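You operate a simulated robot arm through the tools that you are given. There is no shell and no other tool. Be economical: measure what you need, move in short steps, check, and stop when the job is done.

The job below is to be done with a simulated robot arm. You get a single attempt, and the scene is never put back.

## Task
Swap the bracket in the vise for the grey one and loosen its nut.
Fine: the orange bracket stands on the vise table; the new one stays clamped, its nut turned back to the stop in the vise; leave the other brackets. Set down upright: orange bracket, what you pick out.

The check looks at the end state, three seconds after you hand in, the way a careful person would. Anything else that was tipped, shoved, dropped, spilled or broken makes it a failure.

## Robot
A 6-joint arm with a two-finger gripper, hanging from a carriage that runs on a gantry, over the field with the corners [-1103, -2024], [277, -2023], [275, 77], [-1105, 76] (x, y) and turns from -292 to 396 degrees about z. Base frame: it is fixed where the carriage stands at the start and does not move with it; the origin is on the floor, on the carriage's upright axis, x ahead of it, y to its left, z up. Units: mm, degrees, N and s.
With the tool pointing down near the work surface it reaches from about 100 to 440 mm from the robot's upright axis, wherever it stands. Its first joint turns from -166.0 to 166.0 degrees. Places, roughly: vise [500, -200, 800]; vise handle [500, 100, 900]; vise table [200, 100, 800]. Payload 2.45 kg.
The tool frame sits at the grasp point between the pads (the TCP): z along the fingers, y along the line on which they close. The tips reach 26 mm beyond it. Largest opening 96 mm; the body of the gripper starts 69 mm behind the TCP.
Orientation is that of the tool frame in the base frame, as a unit quaternion [x, y, z, w]. With the fingers straight down and closing along the base's y, the tool's x points along the base's -x, its y along +y and its z along -z.

## Interface
- The arm moves only by the tool arm_command. Its argument "plan" is a list of rows, each a list of 3 entries, a list of its own where there are three numbers: the shift along the tool's x, y, z in mm, then the turn, a rotation vector about the tool's x, y, z in degrees, then the gripper command, from -1 (shut) to 1 (fully open), values between in proportion. In form: [[[dx, dy, dz], [ax, ay, az], gripper], ...]. A call has 1 to 10 rows; each row shifts and turns the commanded pose from where the row before left it, along the tool's axes as they then stand. Rows are played at 5 a second. More than 50 mm and 8.6 degrees between two rows, or a gripper value outside its range, and nothing of the call is played. A pose out of reach is approached as far as the arm can. The call stops where the force on the tool passes 40 N (or 10 N more than at its start, if that is more) or the arm is blocked; 0.2 s more then pass. The fingers move at their own pace and stop on an object; they squeeze with about 44 N. The grip force told is the motor's: it shows also when the fingers shut on nothing. Time passes only in rows, and 0.2 s behind the last, so rows that do not move let the fingers close. It gives the time, the measured TCP pose, the force on the tool (base axes), the opening and the grip force at its end, in the units of the frame above (readings bear some noise), with the torque about the TCP (base axes, N m) and any sound that the robot's microphone picked up.
- Cameras (640 x 400 px; columns grow to the right, rows downward): "scene" is now at [257.2, 6.8, 1782.1]; the picture's right is [0.14, -0.99, 0.00], its down [-0.92, -0.13, -0.36] and it looks along [0.36, 0.05, -0.93] (base axes); focal length 214 px, centre (320, 200). "wrist" rides on the gripper at [82, 3, -98] in the tool frame; the picture's right is [-0.04, 1.00, 0.00], its down [-0.73, -0.03, -0.68] and it looks along [-0.68, -0.03, 0.73] (tool axes); focal length 256 px, centre (320, 200).
- grab_frame(camera): a new picture of that camera. The clock stands still meanwhile.
- slide_trunk(by): slides the trunk up (or, below 0, down) by that many mm; the arm and the scene camera ride with it, the base frame stays. It gives what a move gives, with no picture.
- steer(legs): drives the robot by 1 to 6 legs, each [ahead, left, turn to the left] in mm, mm and degrees, along the robot's own axes; the way and the turn of a leg run together, so that a leg with both is an arc; at most 1500 mm and 180 degrees a leg. The arm and the cameras ride along, it lands a little off, and it stops where it bumps. It keeps to its track: a leg is cut to what the track allows. It gives what a move gives.
- aim_head(pan, tilt): turns the head with the scene camera to pan (to the left, within 155 degrees either way) and tilt (down, from -29 to 69), counted from straight ahead of the robot. It gives what a move gives.
- probe_pixels(camera, pixels): for up to 12 pixels [column, row] of the newest picture of that camera ("zoom" is the newest enlarged one), the place [x, y, z] in the base frame of the surface seen there, good to about 2 mm. The clock stands still meanwhile.
- enlarge(camera, box): a new picture of the part [left, top, right, bottom] of that camera's present view, enlarged. The clock stands still meanwhile.
- sign_off(): hands the job in; it is judged then, once.

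Keep the steps short. Do not move on a guess: measure, check each grasp and each placing, and mend mistakes. In all there are 80 turns and 60 pictures (those below and enlarged ones count). Leave the gripper open and the arm clear of the work at the hand-in unless told otherwise, and finish with a single line.

The tools are called as a command line: name --argument value ..., lists and objects as JSON in quotes. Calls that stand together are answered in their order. arm_command: Moves the arm, as the interface text tells. Its arguments: {"type":"object","properties":{"plan":{"type":"array","items":{"type":"array"}}},"required":["plan"]} The other tools are called the same way: slide_trunk (by) slides the trunk up or down; steer (legs) drives the base; aim_head (pan, tilt) turns the head that bears the scene camera; grab_frame (camera) takes a picture; probe_pixels (camera, pixels) gives the place of the surface under pixels of a picture; enlarge (camera, box) takes an enlarged picture of a part of a camera's view; sign_off () hands the job in.

At the start:

```text
time_s: 0.0
ee_pos: [522.2, -78.2, 1168.1]
tcp_rot: [0.0, 1.0, 0.0, 0.0]
contact_force: [0.1, 0.2, -0.8]
torque: [0.0, 0.01, 0.0]
width: 96.0
gripper_force: 0.0
trunk travel left (down, up): [-519.0, 83.0]
robot x, y, heading: [5.0, -0.8, 0.0]
head pan, tilt: [8.0, 68.8]
```

scene: 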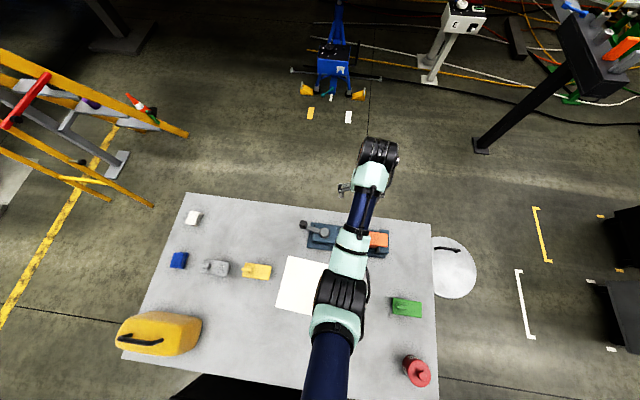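
wrist: 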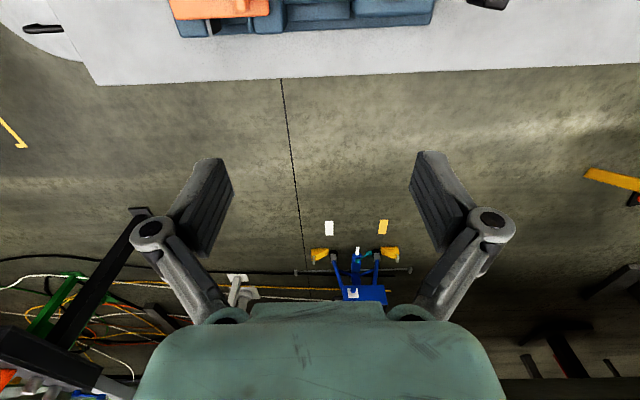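

The table carries a blue vise (about pixel 345,238), an orange bracket in it, and grey, yellow and green brackets. I'll enlarge the vise and the left part.

enlarge --camera "scene" --box '[280, 200, 440, 300]'

probe_pixels --camera "scene" --pixels '[[215, 268], [257, 272], [405, 307], [378, 239], [305, 225], [325, 232], [300, 285], [193, 217], [179, 260], [160, 330], [417, 370], [230, 330]]'

enlarge --camera "scene" --box '[160, 200, 320, 300]'

```text
4.00 times, centred on (360, 250) of scene
```

zoom: 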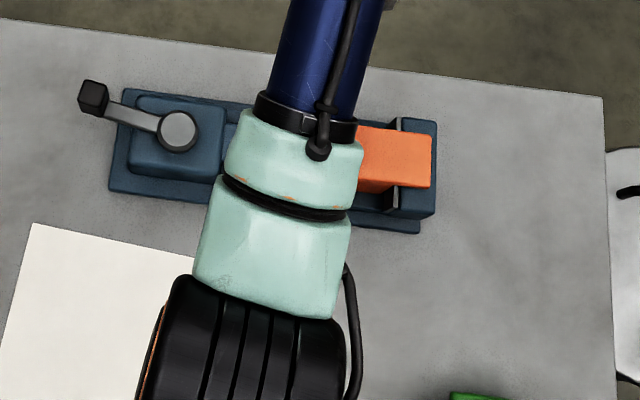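

```text
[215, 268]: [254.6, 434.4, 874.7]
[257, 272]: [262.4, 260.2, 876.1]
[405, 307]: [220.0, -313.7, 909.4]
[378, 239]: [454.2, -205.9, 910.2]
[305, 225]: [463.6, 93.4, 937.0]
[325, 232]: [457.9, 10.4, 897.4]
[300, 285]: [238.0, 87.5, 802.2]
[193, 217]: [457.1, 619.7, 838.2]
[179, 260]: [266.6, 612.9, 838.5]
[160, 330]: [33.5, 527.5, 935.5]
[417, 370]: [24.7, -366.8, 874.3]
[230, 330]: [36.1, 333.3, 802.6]
```

```text
4.00 times, centred on (240, 250) of scene
```

zoom: 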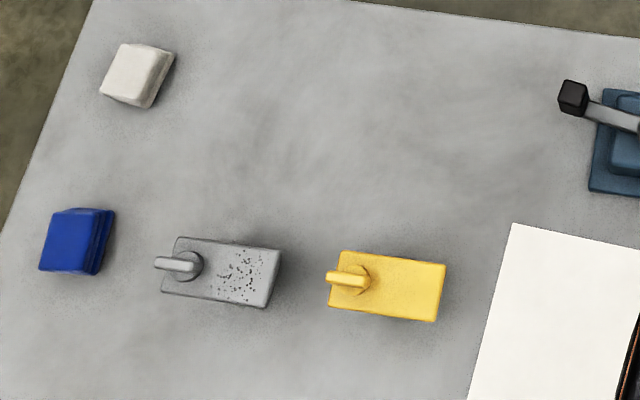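

The arm hides the vise. I'll drive the carriage right by 350 and look back at the vise.

steer --legs '[[-100, -400, 0]]'

aim_head --pan 50 --tilt 58

grab_frame --camera "scene"

```text
time_s: 2.5
ee_pos: [421.9, -474.6, 1166.9]
tcp_rot: [0.002, 1.0, 0.001, -0.001]
contact_force: [0.9, 0.3, 0.0]
torque: [-0.02, -0.01, -0.04]
width: 95.8
gripper_force: 0.0
trunk travel left (down, up): [-519.0, 83.0]
robot x, y, heading: [-101.4, -392.9, -0.1]
head pan, tilt: [8.0, 68.8]
```

```text
time_s: 3.6
ee_pos: [422.2, -475.3, 1168.0]
tcp_rot: [0.002, 1.0, 0.0, 0.001]
contact_force: [0.2, -0.8, -0.5]
torque: [0.02, 0.05, 0.0]
width: 95.9
gripper_force: 0.0
trunk travel left (down, up): [-519.0, 83.0]
robot x, y, heading: [-102.5, -396.8, -0.4]
head pan, tilt: [50.0, 58.0]
```

```text
55 pictures are left
```

scene: 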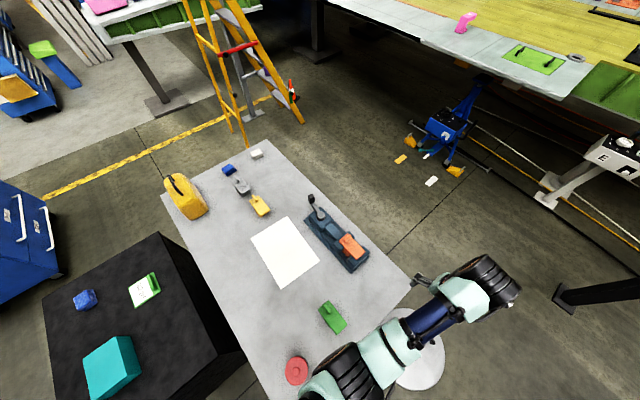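

enlarge --camera "scene" --box '[290, 190, 386, 275]'

enlarge --camera "scene" --box '[215, 155, 279, 225]'

enlarge --camera "scene" --box '[300, 290, 360, 340]'

```text
4.71 times, centred on (338, 232) of scene
```

zoom: 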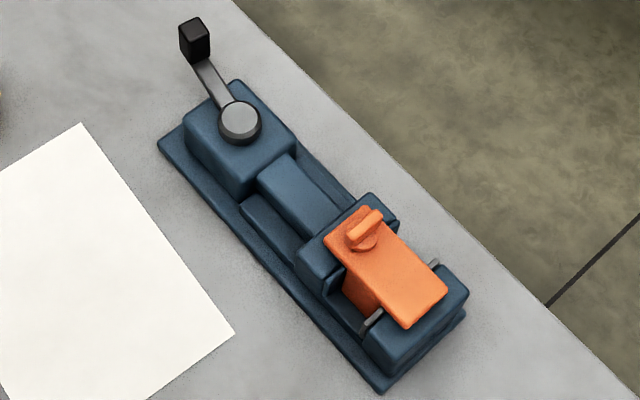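

```text
5.71 times, centred on (247, 190) of scene
```

zoom: 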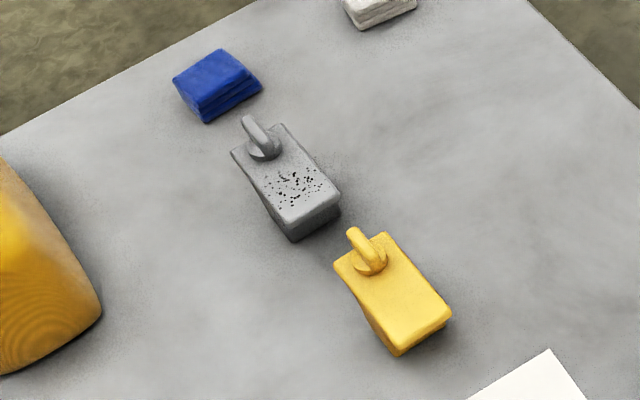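

```text
8.00 times, centred on (330, 315) of scene
```

zoom: 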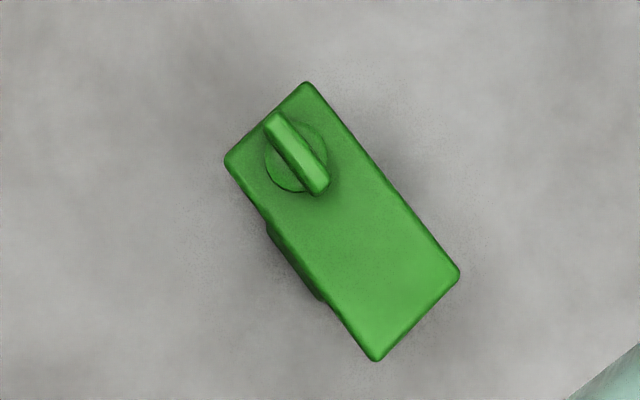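

The vise opens along y; the orange bracket's nut bar points across. Next I retract the arm at height, then drive so that the wrist camera looks at the orange bracket.

arm_command --plan '[[[44, 0, 0], [0, 0, 0], 1], [[44, 0, 0], [0, 0, 0], 1], [[44, 0, 0], [0, 0, 0], 1], [[44, 0, 0], [0, 0, 0], 1], [[44, 0, 0], [0, 0, 0], 1], [[44, 0, 0], [0, 0, 0], 1], [[44, 0, 0], [0, 0, 0], 1]]'

steer --legs '[[250, 265, 0]]'

arm_command --plan '[[[0, 0, 25], [0, 0, 0], 1], [[0, 0, 25], [0, 0, 0], 1], [[0, 0, 25], [0, 0, 0], 1], [[0, 0, 25], [0, 0, 0], 1], [[0, 0, 25], [0, 0, 0], 1], [[0, 0, 25], [0, 0, 0], 1]]'

grab_frame --camera "wrist"

```text
time_s: 5.2
ee_pos: [148.6, -479.1, 1086.1]
tcp_rot: [0.001, 1.0, 0.0, 0.0]
contact_force: [0.1, 0.4, 0.0]
torque: [0.03, 0.05, -0.01]
width: 96.1
gripper_force: 0.0
out of reach, approached as far as the arm can: row 1, 2, 3, 4, 5, 6
trunk travel left (down, up): [-519.0, 83.0]
robot x, y, heading: [-98.0, -397.3, -0.2]
head pan, tilt: [50.0, 58.0]
```

```text
time_s: 7.6
ee_pos: [402.5, -214.5, 1085.8]
tcp_rot: [0.001, 1.0, 0.001, 0.0]
contact_force: [0.2, 0.0, 0.0]
torque: [-0.03, 0.02, -0.02]
width: 96.1
gripper_force: 0.0
trunk travel left (down, up): [-519.0, 83.0]
robot x, y, heading: [151.1, -134.4, -0.2]
head pan, tilt: [50.0, 58.0]
```

```text
time_s: 9.0
ee_pos: [402.6, -214.6, 936.1]
tcp_rot: [0.001, 1.0, 0.0, -0.001]
contact_force: [-0.6, 0.0, 0.0]
torque: [-0.03, -0.01, 0.01]
width: 95.8
gripper_force: 0.0
trunk travel left (down, up): [-519.0, 83.0]
robot x, y, heading: [152.0, -132.2, 0.1]
head pan, tilt: [50.0, 58.0]
```

```text
51 pictures are left
```

wrist: 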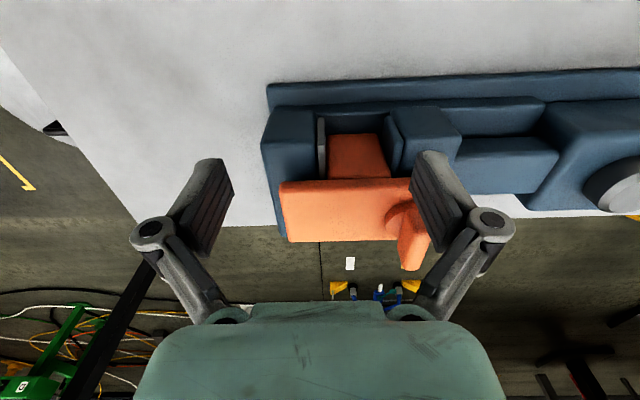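

The view is inverted (near side on top). The top plate of the orange bracket spans columns 285–420, stem 330–390 between the jaws. I'll measure these.

probe_pixels --camera "wrist" --pixels '[[286, 190], [286, 230], [292, 238], [390, 184], [400, 236], [412, 250], [360, 160], [335, 150], [385, 150], [320, 150], [272, 150], [430, 150]]'

arm_command --plan '[[[0, 0, -40], [0, 0, 0], 1], [[0, 0, -40], [0, 0, 0], 1], [[0, 0, -30], [0, 0, 0], 1]]'

grab_frame --camera "wrist"

```text
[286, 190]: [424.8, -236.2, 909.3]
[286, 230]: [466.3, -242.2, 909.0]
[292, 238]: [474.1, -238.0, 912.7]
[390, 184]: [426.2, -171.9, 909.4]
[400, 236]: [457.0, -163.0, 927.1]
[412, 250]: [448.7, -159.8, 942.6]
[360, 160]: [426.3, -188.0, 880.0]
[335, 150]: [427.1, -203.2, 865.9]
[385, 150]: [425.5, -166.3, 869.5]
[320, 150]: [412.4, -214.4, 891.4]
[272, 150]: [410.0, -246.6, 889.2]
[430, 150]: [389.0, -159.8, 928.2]
```

```text
time_s: 9.8
ee_pos: [400.8, -213.9, 1047.0]
tcp_rot: [0.001, 1.0, 0.0, -0.001]
contact_force: [-0.4, -0.3, 0.2]
torque: [0.01, 0.01, -0.03]
width: 95.9
gripper_force: 0.1
trunk travel left (down, up): [-519.0, 83.0]
robot x, y, heading: [155.0, -132.0, -0.2]
head pan, tilt: [50.0, 58.0]
```

```text
50 pictures are left
```

wrist: 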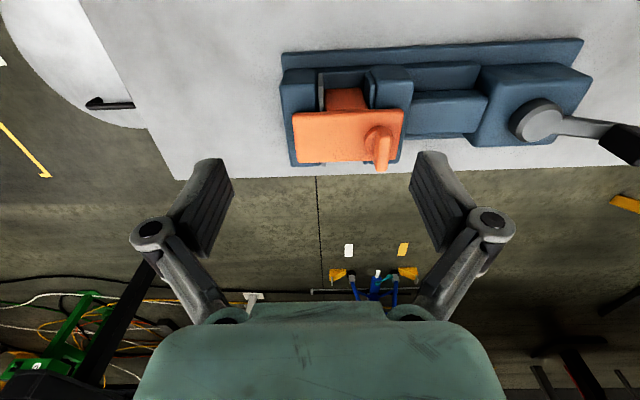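

enlarge --camera "wrist" --box '[270, 60, 430, 180]'

probe_pixels --camera "zoom" --pixels '[[100, 220], [110, 395], [500, 390], [510, 210], [400, 230], [435, 420], [440, 270], [465, 290], [470, 60], [420, 90], [205, 70], [330, 130]]'

probe_pixels --camera "wrist" --pixels '[[535, 115], [520, 110], [555, 118], [560, 137], [590, 128], [604, 130], [632, 130], [625, 150], [500, 75], [440, 100], [585, 80], [450, 115]]'

```text
3.33 times, centred on (350, 120) of wrist
```

zoom: 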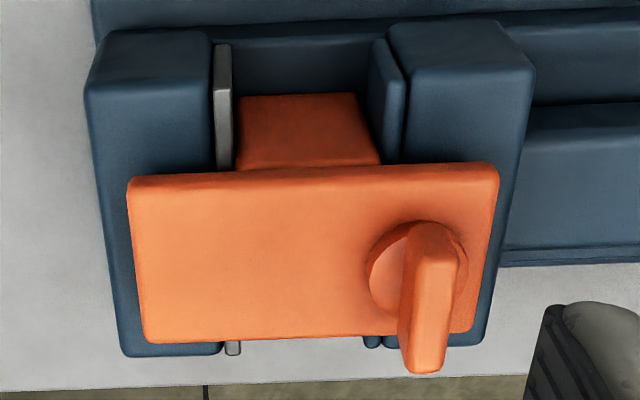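

```text
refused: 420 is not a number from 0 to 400
```

```text
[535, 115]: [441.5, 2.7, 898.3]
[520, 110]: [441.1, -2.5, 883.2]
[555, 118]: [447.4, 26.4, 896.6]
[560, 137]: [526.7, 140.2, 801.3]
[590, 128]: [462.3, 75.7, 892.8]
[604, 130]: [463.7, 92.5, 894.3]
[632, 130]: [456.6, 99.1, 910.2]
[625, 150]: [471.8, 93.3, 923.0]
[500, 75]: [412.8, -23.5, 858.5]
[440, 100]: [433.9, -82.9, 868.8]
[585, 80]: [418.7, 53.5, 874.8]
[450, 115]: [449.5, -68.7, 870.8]
```

probe_pixels --camera "zoom" --pixels '[[135, 190], [150, 335], [470, 330], [490, 180], [375, 280], [422, 230], [425, 365], [440, 300], [225, 60], [385, 60], [150, 50], [460, 50]]'

probe_pixels --camera "zoom" --pixels '[[300, 100], [240, 100], [370, 100], [250, 160], [375, 160], [300, 160], [300, 60], [225, 160], [300, 185], [300, 330], [405, 310], [460, 280]]'

```text
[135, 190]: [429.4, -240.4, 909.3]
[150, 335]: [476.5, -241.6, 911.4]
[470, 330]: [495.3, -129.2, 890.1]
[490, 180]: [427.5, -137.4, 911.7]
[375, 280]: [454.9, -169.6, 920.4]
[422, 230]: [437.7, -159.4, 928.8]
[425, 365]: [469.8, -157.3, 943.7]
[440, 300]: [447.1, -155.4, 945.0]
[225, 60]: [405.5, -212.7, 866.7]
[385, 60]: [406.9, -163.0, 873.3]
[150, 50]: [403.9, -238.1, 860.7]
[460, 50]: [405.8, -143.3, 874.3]
```

```text
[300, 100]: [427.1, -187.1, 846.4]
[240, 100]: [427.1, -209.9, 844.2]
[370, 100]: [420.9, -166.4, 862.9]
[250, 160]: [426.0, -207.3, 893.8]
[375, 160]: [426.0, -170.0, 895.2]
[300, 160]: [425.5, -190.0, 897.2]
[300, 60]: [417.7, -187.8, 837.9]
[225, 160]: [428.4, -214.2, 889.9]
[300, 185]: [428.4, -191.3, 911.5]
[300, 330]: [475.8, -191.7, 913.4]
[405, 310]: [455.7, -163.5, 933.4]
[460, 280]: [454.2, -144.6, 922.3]
```

I now know the orange plate: x 426–478, y −243…−135, top z 911, standing on z≈837. Now I go to view the crank handle.

steer --legs '[[0, 90, 0]]'

arm_command --plan '[[[0, 45, 0], [0, 0, 0], 1], [[0, 45, 0], [0, 0, 0], 1], [[0, 45, 0], [0, 0, 0], 1], [[0, 35, 0], [0, 0, 0], 1]]'

grab_frame --camera "wrist"

```text
time_s: 10.9
ee_pos: [401.5, -124.3, 1047.2]
tcp_rot: [0.001, 1.0, 0.0, 0.0]
contact_force: [-0.4, -0.5, -0.4]
torque: [0.03, 0.01, 0.01]
width: 96.3
gripper_force: 0.1
trunk travel left (down, up): [-519.0, 83.0]
robot x, y, heading: [152.5, -43.5, 0.1]
head pan, tilt: [50.0, 58.0]
```

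```text
time_s: 11.9
ee_pos: [401.4, 46.3, 1047.6]
tcp_rot: [0.001, 1.0, 0.0, 0.0]
contact_force: [0.8, 0.6, -0.3]
torque: [0.02, 0.0, -0.02]
width: 96.0
gripper_force: 0.0
trunk travel left (down, up): [-519.0, 83.0]
robot x, y, heading: [155.0, -41.0, 0.0]
head pan, tilt: [50.0, 58.0]
```

```text
48 pictures are left
```

wrist: 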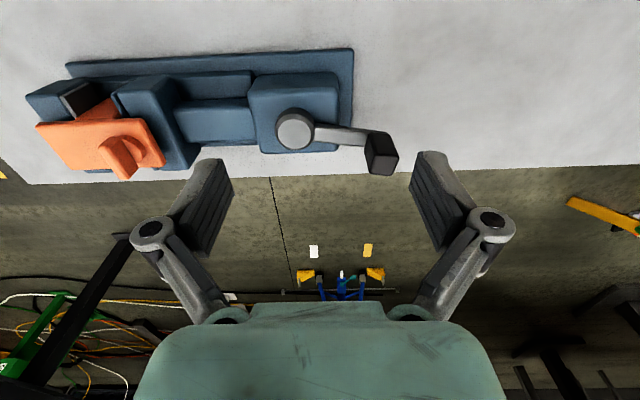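

enlarge --camera "wrist" --box '[260, 70, 420, 190]'

probe_pixels --camera "wrist" --pixels '[[293, 133], [278, 130], [311, 130], [295, 117], [297, 148], [340, 130], [360, 133], [370, 140], [396, 140], [372, 172], [393, 172], [382, 157]]'

```text
3.33 times, centred on (340, 130) of wrist
```

zoom: 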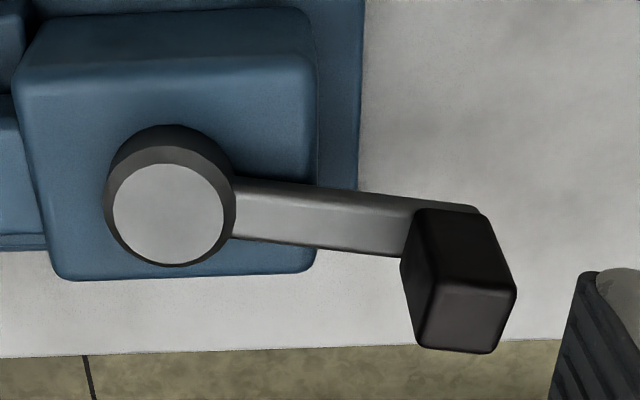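

```text
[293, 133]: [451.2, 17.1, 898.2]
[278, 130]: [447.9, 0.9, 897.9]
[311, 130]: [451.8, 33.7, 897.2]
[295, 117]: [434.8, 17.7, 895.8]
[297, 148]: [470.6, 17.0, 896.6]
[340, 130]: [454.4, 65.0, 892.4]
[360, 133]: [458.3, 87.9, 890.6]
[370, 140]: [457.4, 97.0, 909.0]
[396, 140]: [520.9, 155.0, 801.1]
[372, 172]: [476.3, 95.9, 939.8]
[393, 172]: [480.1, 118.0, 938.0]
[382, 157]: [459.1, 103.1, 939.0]
```

Crank pivot at (452,17), knob centre about (468,107), top z 939. I'll move over the knob and turn the gripper about 100° so the fingers close along the swing direction.

arm_command --plan '[[[-34, 31, 0], [0, 0, 0], 1], [[-33, 30, 0], [0, 0, 0], 1], [[0, 0, 0], [0, 0, 8.5], 1], [[0, 0, 0], [0, 0, 8.5], 1], [[0, 0, 0], [0, 0, 8.5], 1], [[0, 0, 0], [0, 0, 8.5], 1], [[0, 0, 0], [0, 0, 8.5], 1], [[0, 0, 0], [0, 0, 8.5], 1]]'

arm_command --plan '[[[0, 0, 0], [0, 0, 8.5], 1], [[0, 0, 0], [0, 0, 8.5], 1], [[0, 0, 0], [0, 0, 8.5], 1], [[0, 0, 0], [0, 0, 8.5], 1], [[0, 0, 0], [0, 0, 8.5], 1], [[0, 0, 0], [0, 0, 6.5], 1]]'

grab_frame --camera "wrist"

```text
time_s: 13.7
ee_pos: [469.5, 107.2, 1046.4]
tcp_rot: [0.432, 0.902, 0.0, 0.0]
contact_force: [0.3, 0.7, -0.4]
torque: [-0.01, 0.0, 0.0]
width: 96.1
gripper_force: 0.1
trunk travel left (down, up): [-519.0, 83.0]
robot x, y, heading: [152.5, -42.3, -0.1]
head pan, tilt: [50.0, 58.0]
```

```text
time_s: 15.1
ee_pos: [468.6, 105.9, 1045.5]
tcp_rot: [0.767, 0.641, 0.0, 0.0]
contact_force: [-0.3, -0.6, 0.7]
torque: [0.01, 0.01, 0.03]
width: 96.1
gripper_force: 0.0
trunk travel left (down, up): [-519.0, 83.0]
robot x, y, heading: [152.3, -45.7, 0.1]
head pan, tilt: [50.0, 58.0]
```

```text
46 pictures are left
```

wrist: 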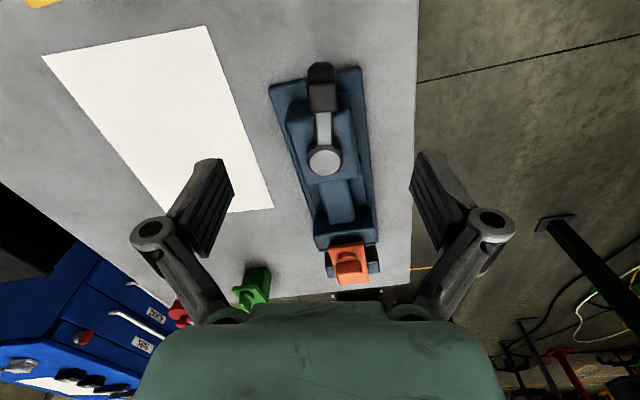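

Aligned with the crank. I check the knob's top from this view.

probe_pixels --camera "wrist" --pixels '[[312, 66], [331, 66], [322, 72], [310, 78], [335, 78], [322, 64], [310, 100], [335, 100]]'

```text
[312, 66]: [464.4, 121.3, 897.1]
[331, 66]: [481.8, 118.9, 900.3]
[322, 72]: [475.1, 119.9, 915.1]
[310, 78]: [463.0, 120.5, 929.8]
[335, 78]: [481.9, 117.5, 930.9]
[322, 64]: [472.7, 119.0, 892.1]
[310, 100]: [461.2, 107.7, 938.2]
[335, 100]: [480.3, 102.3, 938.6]
```

arm_command --plan '[[[2.2, 1.1, 40], [0, 0, 0], 0.2], [[0, 0, 40], [0, 0, 0], 0.2], [[0, 0, 38], [0, 0, 0], 0.2], [[0, 0, 0], [0, 0, 0], -1], [[0, 0, 0], [0, 0, 0], -1], [[0, 0, 0], [0, 0, 0], -1]]'

grab_frame --camera "wrist"

```text
time_s: 16.5
ee_pos: [470.8, 106.7, 929.6]
tcp_rot: [0.766, 0.642, 0.001, 0.001]
contact_force: [12.9, -0.3, -13.3]
torque: [0.51, -0.5, 0.27]
width: 26.0
gripper_force: 45.0
trunk travel left (down, up): [-519.0, 83.0]
robot x, y, heading: [155.1, -42.2, 0.1]
head pan, tilt: [50.0, 58.0]
```

```text
45 pictures are left
```

wrist: 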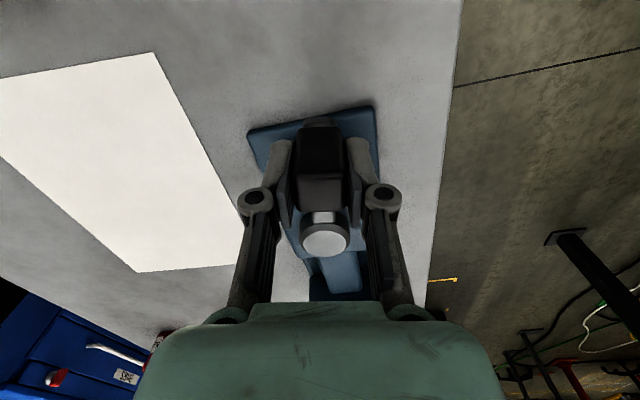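

The knob is gripped (26 mm). Try a small counter-clockwise turn of the crank and read the force.

arm_command --plan '[[[-0.1, -3.2, 0], [0, 0, -2], -1], [[-0.1, -3.2, 0], [0, 0, -2], -1], [[-0.1, -3.2, 0], [0, 0, -2], -1]]'

```text
time_s: 17.1
ee_pos: [470.1, 105.5, 929.8]
tcp_rot: [0.749, 0.662, 0.003, 0.006]
contact_force: [18.3, -3.9, -22.1]
torque: [-0.31, -0.43, -1.14]
width: 26.7
gripper_force: 45.5
trunk travel left (down, up): [-519.0, 83.0]
robot x, y, heading: [152.0, -41.0, 0.0]
head pan, tilt: [50.0, 58.0]
stopped in row 2: the force on the tool passed its limit at 41 N (the readings are from after the stop); the commanded pose is now the measured one
```

Counter-clockwise is blocked; try clockwise.

arm_command --plan '[[[-0.1, 3.2, 0], [0, 0, 2], -1], [[-0.1, 3.2, 0], [0, 0, 2], -1], [[-0.1, 3.2, 0], [0, 0, 2], -1]]'

```text
time_s: 17.9
ee_pos: [475.4, 105.1, 930.9]
tcp_rot: [0.783, 0.622, 0.002, 0.002]
contact_force: [-4.2, -2.1, 16.6]
torque: [-1.04, 0.35, 0.07]
width: 25.7
gripper_force: 44.8
trunk travel left (down, up): [-519.0, 83.0]
robot x, y, heading: [152.6, -40.3, -0.0]
head pan, tilt: [50.0, 58.0]
```

It moves clockwise with little force. Continue.

arm_command --plan '[[[-0.2, 6.4, 0], [0, 0, 4], -1], [[-0.2, 6.4, 0], [0, 0, 4], -1], [[-0.2, 6.4, 0], [0, 0, 4], -1]]'

```text
time_s: 18.6
ee_pos: [493.6, 100.0, 928.9]
tcp_rot: [0.844, 0.536, 0.002, 0.002]
contact_force: [-9.8, -5.3, 26.1]
torque: [-0.22, 0.32, -0.47]
width: 25.9
gripper_force: 45.2
trunk travel left (down, up): [-519.0, 83.0]
robot x, y, heading: [150.2, -43.6, 0.2]
head pan, tilt: [50.0, 58.0]
```

arm_command --plan '[[[0, 0, -2], [0, 0, 0], -1], [[-0.2, 6.4, 0], [0, 0, 4], -1], [[-0.2, 6.4, 0], [0, 0, 4], -1], [[-0.2, 6.4, 0], [0, 0, 4], -1]]'

grab_frame --camera "wrist"

```text
time_s: 19.6
ee_pos: [508.7, 89.2, 931.0]
tcp_rot: [0.895, 0.446, 0.001, 0.001]
contact_force: [5.8, 2.3, -28.7]
torque: [0.06, -0.04, 0.44]
width: 26.1
gripper_force: 45.0
trunk travel left (down, up): [-519.0, 83.0]
robot x, y, heading: [156.4, -44.0, -0.4]
head pan, tilt: [50.0, 58.0]
```

```text
44 pictures are left
```

wrist: 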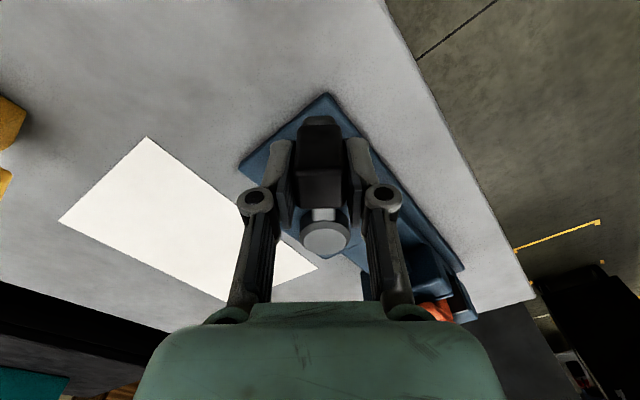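

arm_command --plan '[[[-0.2, 6.4, 1], [0, 0, 4], -1], [[-0.2, 6.4, 0], [0, 0, 4], -1], [[-0.2, 6.4, 0], [0, 0, 4], -1], [[-0.2, 6.4, 0], [0, 0, 4], -1], [[-0.2, 6.4, 0], [0, 0, 4], -1], [[-0.2, 6.4, 0], [0, 0, 4], -1], [[-0.2, 6.4, 0], [0, 0, 4], -1], [[-0.2, 6.4, 0], [0, 0, 4], -1]]'

grab_frame --camera "wrist"

```text
time_s: 21.4
ee_pos: [538.1, 49.6, 931.0]
tcp_rot: [0.983, 0.182, 0.002, 0.001]
contact_force: [-11.8, -4.1, 25.9]
torque: [-0.12, 0.4, 0.07]
width: 25.7
gripper_force: 45.4
trunk travel left (down, up): [-519.0, 83.0]
robot x, y, heading: [154.3, -42.1, 0.0]
head pan, tilt: [50.0, 58.0]
```

```text
43 pictures are left
```

wrist: 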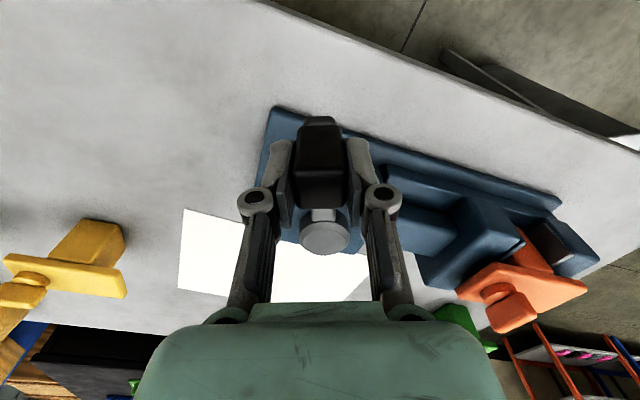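

arm_command --plan '[[[-0.2, 6.4, -1], [0, 0, 4], -1], [[-0.2, 6.4, 0], [0, 0, 4], -1], [[-0.2, 6.4, 0], [0, 0, 4], -1], [[-0.2, 6.4, 0], [0, 0, 4], -1], [[-0.2, 6.4, 0], [0, 0, 4], -1]]'

enlarge --camera "wrist" --box '[400, 150, 640, 340]'

```text
time_s: 22.1
ee_pos: [548.4, 16.2, 931.3]
tcp_rot: [0.992, 0.124, 0.002, -0.013]
contact_force: [-0.6, 28.6, -7.9]
torque: [0.29, -0.26, -1.03]
width: 31.3
gripper_force: 44.9
out of reach, approached as far as the arm can: row 1, 2, 3
trunk travel left (down, up): [-519.0, 83.0]
robot x, y, heading: [150.9, -42.6, 0.0]
head pan, tilt: [50.0, 58.0]
stopped in row 3: the force on the tool passed its limit at 48 N (the readings are from after the stop); the commanded pose is now the measured one
```

```text
2.11 times, centred on (520, 245) of wrist
```

zoom: 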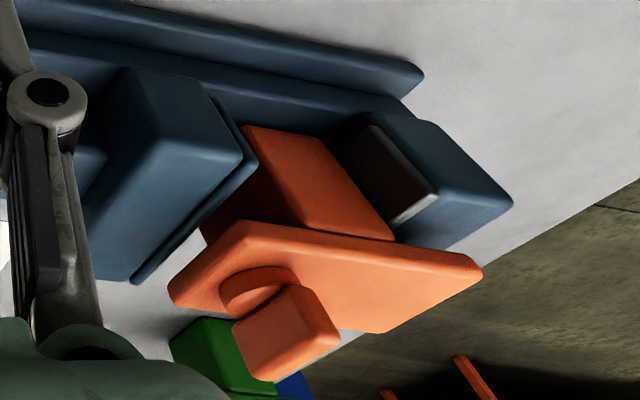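

The wrist ran out of turn at about 90° of crank. Release the knob, rise, and look whether the jaws already free the bracket.

arm_command --plan '[[[0, 0, 0], [0, 0, 0], 0.2], [[0, 0, 0], [0, 0, 0], 0.2], [[0, 0, -40], [0, 0, 0], 0.2], [[0, 0, -40], [0, 0, 0], 0.2], [[0, 0, -30], [0, 0, 0], 0.2]]'

grab_frame --camera "wrist"

aim_head --pan 0 --tilt 66

grab_frame --camera "scene"

```text
time_s: 23.3
ee_pos: [547.7, 6.5, 1043.0]
tcp_rot: [0.992, 0.124, 0.004, -0.009]
contact_force: [-0.1, 0.8, -0.1]
torque: [0.0, -0.01, 0.0]
width: 57.8
gripper_force: 0.2
trunk travel left (down, up): [-519.0, 83.0]
robot x, y, heading: [151.5, -41.3, -0.2]
head pan, tilt: [50.0, 58.0]
```

```text
41 pictures are left
```

wrist: 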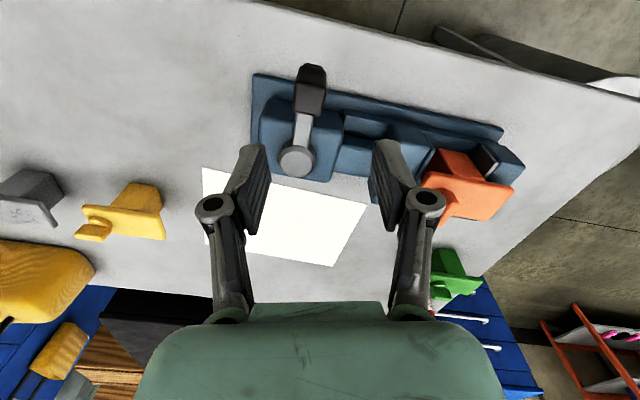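

```text
time_s: 24.5
ee_pos: [548.6, 7.1, 1043.2]
tcp_rot: [0.992, 0.123, 0.002, -0.008]
contact_force: [-0.2, 0.9, 0.1]
torque: [0.03, 0.0, -0.03]
width: 57.7
gripper_force: 0.0
trunk travel left (down, up): [-519.0, 83.0]
robot x, y, heading: [157.2, -40.8, -0.0]
head pan, tilt: [0.0, 66.0]
```

```text
40 pictures are left
```

scene: 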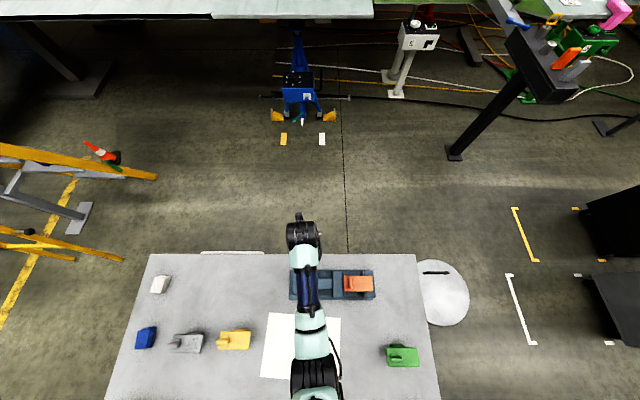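

enlarge --camera "scene" --box '[310, 260, 390, 310]'

probe_pixels --camera "wrist" --pixels '[[426, 145], [420, 133], [432, 160], [440, 152], [455, 160], [480, 160], [400, 130], [440, 175], [510, 185], [310, 80], [298, 158], [302, 130]]'

```text
8.00 times, centred on (350, 285) of scene
```

zoom: 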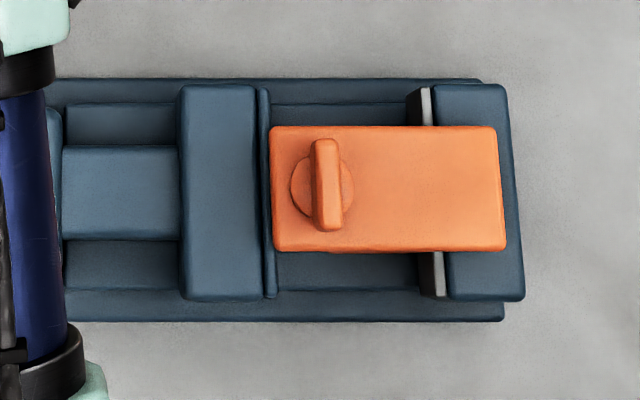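

```text
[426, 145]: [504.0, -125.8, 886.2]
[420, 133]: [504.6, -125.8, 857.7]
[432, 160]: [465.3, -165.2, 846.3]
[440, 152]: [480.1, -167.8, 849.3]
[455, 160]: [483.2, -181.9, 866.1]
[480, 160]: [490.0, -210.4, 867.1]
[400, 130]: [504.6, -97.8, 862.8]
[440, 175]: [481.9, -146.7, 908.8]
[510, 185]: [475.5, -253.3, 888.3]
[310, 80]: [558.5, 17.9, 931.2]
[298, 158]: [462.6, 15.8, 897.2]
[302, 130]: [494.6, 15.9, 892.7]
```

The moving jaw now stands at y≈−126 (was −166): 40 mm open, the bracket is free. Turn the gripper to close along x and move over the orange bracket.

arm_command --plan '[[[0, 0, 0], [0, 0, -8.4], 1], [[0, 0, 0], [0, 0, -8.4], 1], [[0, 0, 0], [0, 0, -8.4], 1], [[0, 0, 0], [0, 0, -8.4], 1], [[0, 0, 0], [0, 0, -8.4], 1], [[0, 0, 0], [0, 0, -8.4], 1], [[0, 0, 0], [0, 0, -8.4], 1], [[0, 0, 0], [0, 0, -8.4], 1], [[0, 0, 0], [0, 0, -8.4], 1]]'

arm_command --plan '[[[-40, -20, 0], [0, 0, 0], 1], [[-40, -20, 0], [0, 0, 0], 1], [[-40, -20, 0], [0, 0, 0], 1], [[-40, -20, 0], [0, 0, 0], 1], [[-36, -16, 0], [0, 0, 0], 1]]'

grab_frame --camera "wrist"

```text
time_s: 26.5
ee_pos: [548.7, 5.6, 1041.5]
tcp_rot: [0.707, 0.707, 0.007, -0.005]
contact_force: [0.2, 0.8, -0.5]
torque: [0.03, -0.02, -0.01]
width: 96.2
gripper_force: 0.1
trunk travel left (down, up): [-519.0, 83.0]
robot x, y, heading: [154.5, -40.5, -0.2]
head pan, tilt: [0.0, 66.0]
```

```text
time_s: 27.7
ee_pos: [450.1, -190.2, 1038.4]
tcp_rot: [0.709, 0.706, 0.007, -0.004]
contact_force: [-0.3, 0.3, 0.6]
torque: [-0.02, 0.03, -0.02]
width: 96.2
gripper_force: 0.0
trunk travel left (down, up): [-519.0, 83.0]
robot x, y, heading: [156.8, -43.1, -0.0]
head pan, tilt: [0.0, 66.0]
```

```text
38 pictures are left
```

wrist: 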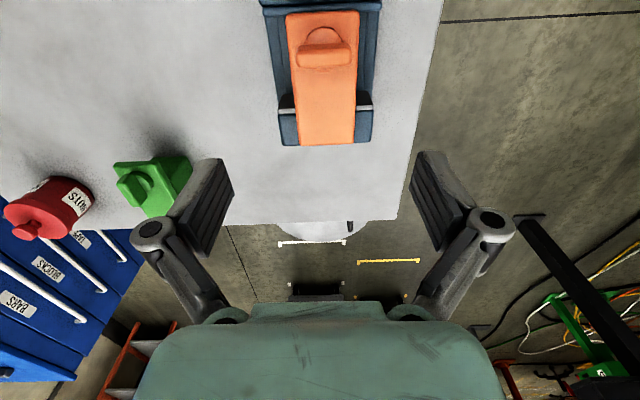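

probe_pixels --camera "wrist" --pixels '[[293, 100], [356, 100], [302, 140], [353, 140], [325, 143], [288, 20], [357, 20], [325, 100], [300, 58], [348, 58], [325, 66]]'

```text
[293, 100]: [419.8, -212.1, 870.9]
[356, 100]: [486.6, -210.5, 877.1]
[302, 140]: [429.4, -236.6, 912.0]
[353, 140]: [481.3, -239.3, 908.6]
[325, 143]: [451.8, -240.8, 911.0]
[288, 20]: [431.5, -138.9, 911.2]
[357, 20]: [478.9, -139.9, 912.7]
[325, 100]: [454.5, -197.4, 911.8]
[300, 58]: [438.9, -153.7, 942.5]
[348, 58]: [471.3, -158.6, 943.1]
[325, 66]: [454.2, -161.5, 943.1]
```

Plate centre is x 454.5, y −189. Descend to z 900 and close.

arm_command --plan '[[[0, 4.4, 40], [0.2, -0.9, 0], 1], [[0, 0, 40], [0, 0, 0], 1], [[0, 0, 30], [0, 0, 0], 1], [[0, 0, 28], [0, 0, 0], 1]]'

arm_command --plan '[[[0, 0, 0], [0, 0, 0], -1], [[0, 0, 0], [0, 0, 0], -1], [[0, 0, 0], [0, 0, 0], -1]]'

grab_frame --camera "wrist"

```text
time_s: 28.7
ee_pos: [456.1, -189.0, 899.7]
tcp_rot: [0.71, 0.705, 0.0, 0.0]
contact_force: [0.2, -0.2, 0.6]
torque: [0.04, 0.0, 0.01]
width: 95.8
gripper_force: 0.1
trunk travel left (down, up): [-519.0, 83.0]
robot x, y, heading: [153.3, -39.3, 0.1]
head pan, tilt: [0.0, 66.0]
```

```text
time_s: 29.5
ee_pos: [455.5, -189.4, 900.0]
tcp_rot: [0.71, 0.705, 0.0, 0.0]
contact_force: [-1.0, -0.4, -0.3]
torque: [0.01, 0.08, 0.04]
width: 55.7
gripper_force: 43.6
trunk travel left (down, up): [-519.0, 83.0]
robot x, y, heading: [155.1, -41.0, 0.2]
head pan, tilt: [0.0, 66.0]
```

```text
37 pictures are left
```

wrist: 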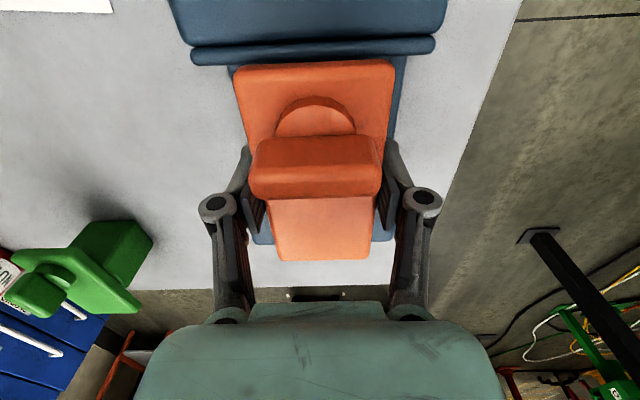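

Grip at 55.7 mm. Lift 100 mm and check.

arm_command --plan '[[[0, 0, -20], [0, 0, 0], -1], [[0, 0, -25], [0, 0, 0], -1], [[0, 0, -30], [0, 0, 0], -1], [[0, 0, -30], [0, 0, 0], -1]]'

grab_frame --camera "wrist"

probe_pixels --camera "scene" --pixels '[[340, 318], [339, 378], [268, 315], [388, 350], [418, 363], [350, 270], [365, 330], [365, 360], [188, 343], [235, 341]]'

```text
time_s: 30.5
ee_pos: [456.1, -188.9, 1003.5]
tcp_rot: [0.709, 0.705, 0.001, 0.0]
contact_force: [-1.3, 0.3, -3.6]
torque: [-0.01, 0.01, 0.04]
width: 55.5
gripper_force: 43.9
trunk travel left (down, up): [-519.0, 83.0]
robot x, y, heading: [155.5, -41.6, 0.3]
head pan, tilt: [0.0, 66.0]
```

```text
36 pictures are left
```

wrist: 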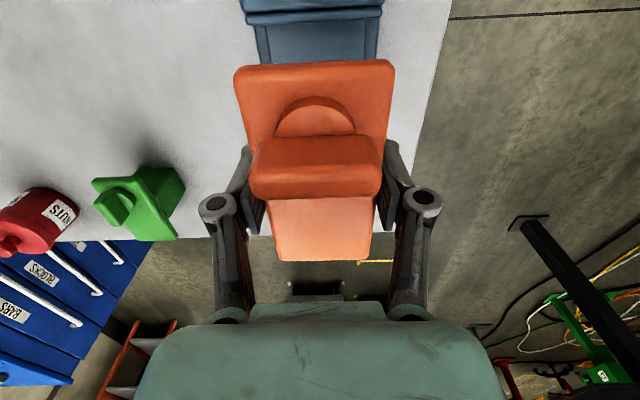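

```text
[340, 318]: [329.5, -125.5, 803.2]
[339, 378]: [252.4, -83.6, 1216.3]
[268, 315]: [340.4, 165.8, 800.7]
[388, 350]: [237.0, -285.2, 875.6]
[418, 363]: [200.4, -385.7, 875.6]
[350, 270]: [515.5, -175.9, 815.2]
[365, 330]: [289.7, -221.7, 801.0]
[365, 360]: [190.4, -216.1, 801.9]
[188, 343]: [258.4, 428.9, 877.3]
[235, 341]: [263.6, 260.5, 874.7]
```

Lifted cleanly. A free spot is at about (285,−200) between the sheet (edge y −125) and the green bracket (y −285). Drive back 171.

steer --legs '[[-171, -12, 0]]'

arm_command --plan '[[[0, 0, 40], [0, 0, 0], -1], [[0, 0, 40], [0, 0, 0], -1], [[0, 0, 35], [0, 0, 0], -1], [[0, 0, 15], [0, 0, 0], -1]]'

```text
time_s: 31.9
ee_pos: [287.9, -199.1, 1003.4]
tcp_rot: [0.709, 0.706, 0.0, 0.0]
contact_force: [-0.4, 0.6, -3.8]
torque: [-0.01, 0.03, -0.01]
width: 55.5
gripper_force: 43.7
trunk travel left (down, up): [-519.0, 83.0]
robot x, y, heading: [-16.2, -56.7, 0.3]
head pan, tilt: [0.0, 66.0]
```

```text
time_s: 32.9
ee_pos: [288.9, -198.8, 873.0]
tcp_rot: [0.708, 0.706, 0.0, 0.0]
contact_force: [0.6, -0.2, -2.5]
torque: [-0.02, 0.02, 0.02]
width: 55.6
gripper_force: 43.9
trunk travel left (down, up): [-519.0, 83.0]
robot x, y, heading: [-17.3, -52.0, -0.0]
head pan, tilt: [0.0, 66.0]
```

Now lower in 2 mm steps until contact.

arm_command --plan '[[[0, 0, 3], [0, 0, 0], -1], [[0, 0, 2], [0, 0, 0], -1], [[0, 0, 1.5], [0, 0, 0], -1], [[0, 0, 1], [0, 0, 0], -1]]'

grab_frame --camera "scene"

```text
time_s: 33.9
ee_pos: [288.8, -198.8, 866.1]
tcp_rot: [0.708, 0.706, 0.001, 0.0]
contact_force: [0.0, -1.0, -2.2]
torque: [-0.04, 0.0, -0.02]
width: 55.4
gripper_force: 43.9
trunk travel left (down, up): [-519.0, 83.0]
robot x, y, heading: [-17.4, -56.2, 0.3]
head pan, tilt: [0.0, 66.0]
```

```text
35 pictures are left
```

scene: 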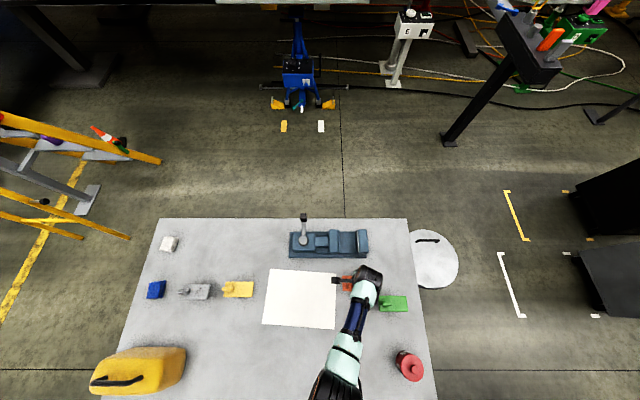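

arm_command --plan '[[[0, 0, 1], [0, 0, 0], -1], [[0, 0, 0.7], [0, 0, 0], -1], [[0, 0, 0.7], [0, 0, 0], -1], [[0, 0, 0.7], [0, 0, 0], -1]]'

```text
time_s: 34.9
ee_pos: [289.7, -199.4, 864.3]
tcp_rot: [0.708, 0.706, 0.0, 0.0]
contact_force: [-7.3, 4.0, 27.5]
torque: [0.07, 0.24, 0.01]
width: 55.8
gripper_force: 44.1
trunk travel left (down, up): [-519.0, 83.0]
robot x, y, heading: [-20.7, -52.0, 0.1]
head pan, tilt: [0.0, 66.0]
```

Contact with the table (27 N). Open and rise.

arm_command --plan '[[[0, 0, -0.5], [0, 0, 0], -0.2], [[0, 0, 0], [0, 0, 0], 1], [[0, 0, 0], [0, 0, 0], 1], [[0, 0, 0], [0, 0, 0], 1], [[0, 0, -30], [0, 0, 0], 1], [[0, 0, -40], [0, 0, 0], 1], [[0, 0, -40], [0, 0, 0], 1], [[0, 0, -40], [0, 0, 0], 1]]'

grab_frame --camera "wrist"

```text
time_s: 36.7
ee_pos: [286.0, -199.5, 1013.9]
tcp_rot: [0.708, 0.706, 0.0, 0.0]
contact_force: [-0.6, -0.7, 0.4]
torque: [-0.01, 0.0, 0.0]
width: 96.0
gripper_force: 0.0
trunk travel left (down, up): [-519.0, 83.0]
robot x, y, heading: [-14.3, -57.1, 0.1]
head pan, tilt: [0.0, 66.0]
```

```text
34 pictures are left
```

wrist: 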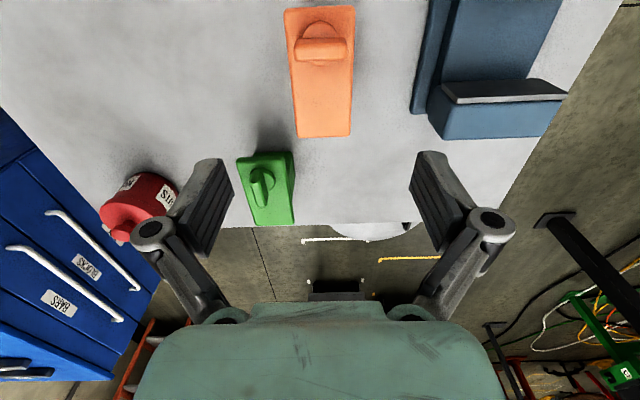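

The orange bracket stands upright. Now drive towards the grey bracket (258,430) and swing the arm over.

steer --legs '[[165, 130, 0]]'

arm_command --plan '[[[45, -20, 0], [0, 0, 0], 1], [[45, -20, 0], [0, 0, 0], 1], [[45, -20, 0], [0, 0, 0], 1], [[45, -20, 0], [0, 0, 0], 1], [[45, -20, 0], [0, 0, 0], 1], [[45, -20, 0], [0, 0, 0], 1], [[45, -20, 0], [0, 0, 0], 1], [[45, -20, 0], [0, 0, 0], 1], [[45, -20, 0], [0, 0, 0], 1], [[45, -13, 0], [0, 0, 0], 1]]'

grab_frame --camera "wrist"

```text
time_s: 38.4
ee_pos: [454.5, -72.2, 1014.8]
tcp_rot: [0.709, 0.705, 0.0, 0.0]
contact_force: [0.4, 1.7, 0.5]
torque: [0.0, 0.04, -0.02]
width: 95.8
gripper_force: 0.1
trunk travel left (down, up): [-519.0, 83.0]
robot x, y, heading: [148.1, 77.4, -0.0]
head pan, tilt: [0.0, 66.0]
```

```text
time_s: 40.6
ee_pos: [265.1, 379.1, 1014.9]
tcp_rot: [0.71, 0.704, -0.002, 0.001]
contact_force: [0.6, -0.3, -0.3]
torque: [0.06, -0.01, -0.03]
width: 96.0
gripper_force: 0.0
trunk travel left (down, up): [-519.0, 83.0]
robot x, y, heading: [150.8, 75.9, 0.0]
head pan, tilt: [0.0, 66.0]
```

```text
33 pictures are left
```

wrist: 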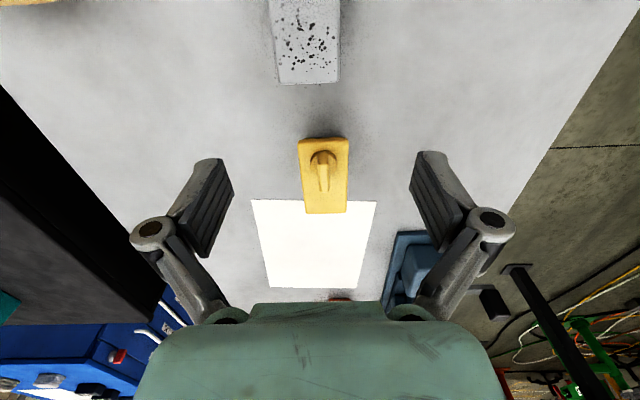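

arm_command --plan '[[[45, -5, 0], [0, 0, 0], 1]]'

grab_frame --camera "wrist"

probe_pixels --camera "wrist" --pixels '[[288, 55], [353, 55], [293, 110], [346, 110], [293, 135], [345, 135], [320, 138], [280, 30], [355, 30], [320, 45], [320, 20], [320, 8]]'

```text
time_s: 41.0
ee_pos: [258.0, 425.0, 1014.8]
tcp_rot: [0.709, 0.705, 0.0, 0.0]
contact_force: [-0.2, -1.0, 0.0]
torque: [0.03, 0.01, 0.02]
width: 95.7
gripper_force: 0.0
trunk travel left (down, up): [-519.0, 83.0]
robot x, y, heading: [151.1, 77.6, -0.0]
head pan, tilt: [0.0, 66.0]
```

```text
32 pictures are left
```

wrist: 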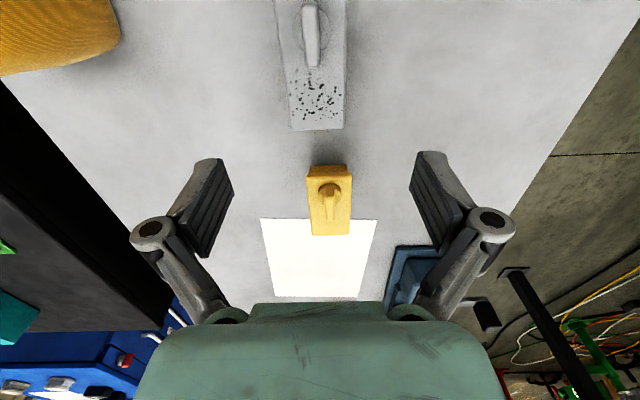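

```text
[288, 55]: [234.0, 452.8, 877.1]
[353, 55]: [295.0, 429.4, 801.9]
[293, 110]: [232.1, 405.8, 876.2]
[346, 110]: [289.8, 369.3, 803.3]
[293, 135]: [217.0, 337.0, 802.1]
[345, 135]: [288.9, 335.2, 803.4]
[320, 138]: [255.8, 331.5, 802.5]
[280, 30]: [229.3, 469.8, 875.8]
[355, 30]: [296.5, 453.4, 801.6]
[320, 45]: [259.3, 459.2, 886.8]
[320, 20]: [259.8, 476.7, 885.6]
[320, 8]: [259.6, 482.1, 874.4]
```

probe_pixels --camera "wrist" --pixels '[[294, 125], [341, 125], [290, 90], [343, 90], [283, 40], [345, 40], [318, 128], [318, 126], [304, 8], [318, 8], [306, 60], [317, 60]]'

enlarge --camera "wrist" --box '[250, 0, 380, 140]'

```text
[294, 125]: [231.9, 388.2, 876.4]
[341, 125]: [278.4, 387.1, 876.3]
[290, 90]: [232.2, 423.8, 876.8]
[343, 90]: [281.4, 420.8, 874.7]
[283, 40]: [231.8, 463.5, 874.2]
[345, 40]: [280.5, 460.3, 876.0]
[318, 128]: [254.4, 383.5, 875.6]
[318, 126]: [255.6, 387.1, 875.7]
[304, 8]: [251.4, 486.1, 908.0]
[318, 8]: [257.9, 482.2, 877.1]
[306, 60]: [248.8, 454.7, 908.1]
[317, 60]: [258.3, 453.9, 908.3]
```

```text
2.86 times, centred on (315, 70) of wrist
```

zoom: 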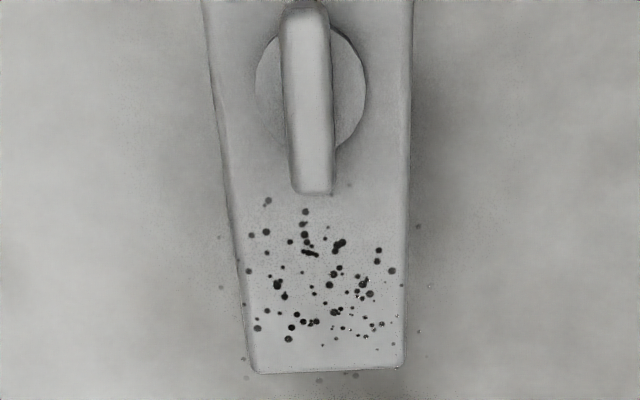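

Grey plate: x 230–282, y 383–489, top z 876. Descend to its centre (256,436), z 865 and grip.

arm_command --plan '[[[11, -2, 40], [0, 0, 0], 1], [[0, 0, 40], [0, 0, 0], 1], [[0, 0, 40], [0, 0, 0], 1], [[0, 0, 30], [0, 0, 0], 1]]'

arm_command --plan '[[[0, 0, 0], [0, 0, 0], -1], [[0, 0, 0], [0, 0, 0], -1], [[0, 0, 0], [0, 0, 0], -1]]'

grab_frame --camera "wrist"

```text
time_s: 42.0
ee_pos: [257.9, 435.5, 865.1]
tcp_rot: [0.71, 0.704, 0.001, 0.0]
contact_force: [-0.6, 0.5, -0.1]
torque: [-0.01, 0.01, 0.0]
width: 95.7
gripper_force: 0.1
trunk travel left (down, up): [-519.0, 83.0]
robot x, y, heading: [151.7, 77.7, -0.1]
head pan, tilt: [0.0, 66.0]
```

```text
time_s: 42.8
ee_pos: [256.8, 435.9, 865.1]
tcp_rot: [0.709, 0.705, 0.001, 0.0]
contact_force: [-1.8, 0.4, -0.1]
torque: [0.07, 0.04, 0.01]
width: 55.4
gripper_force: 44.0
trunk travel left (down, up): [-519.0, 83.0]
robot x, y, heading: [149.8, 76.8, 0.1]
head pan, tilt: [0.0, 66.0]
```

```text
30 pictures are left
```

wrist: 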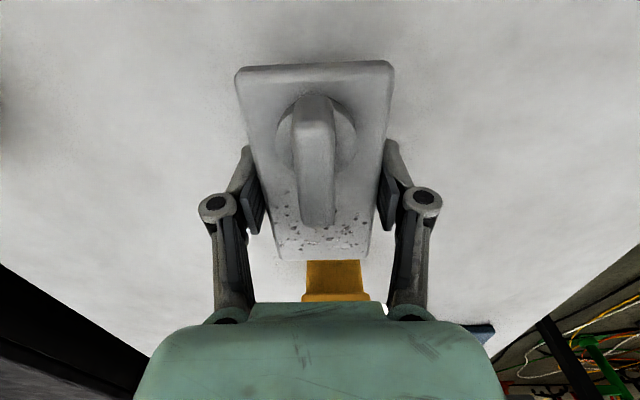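

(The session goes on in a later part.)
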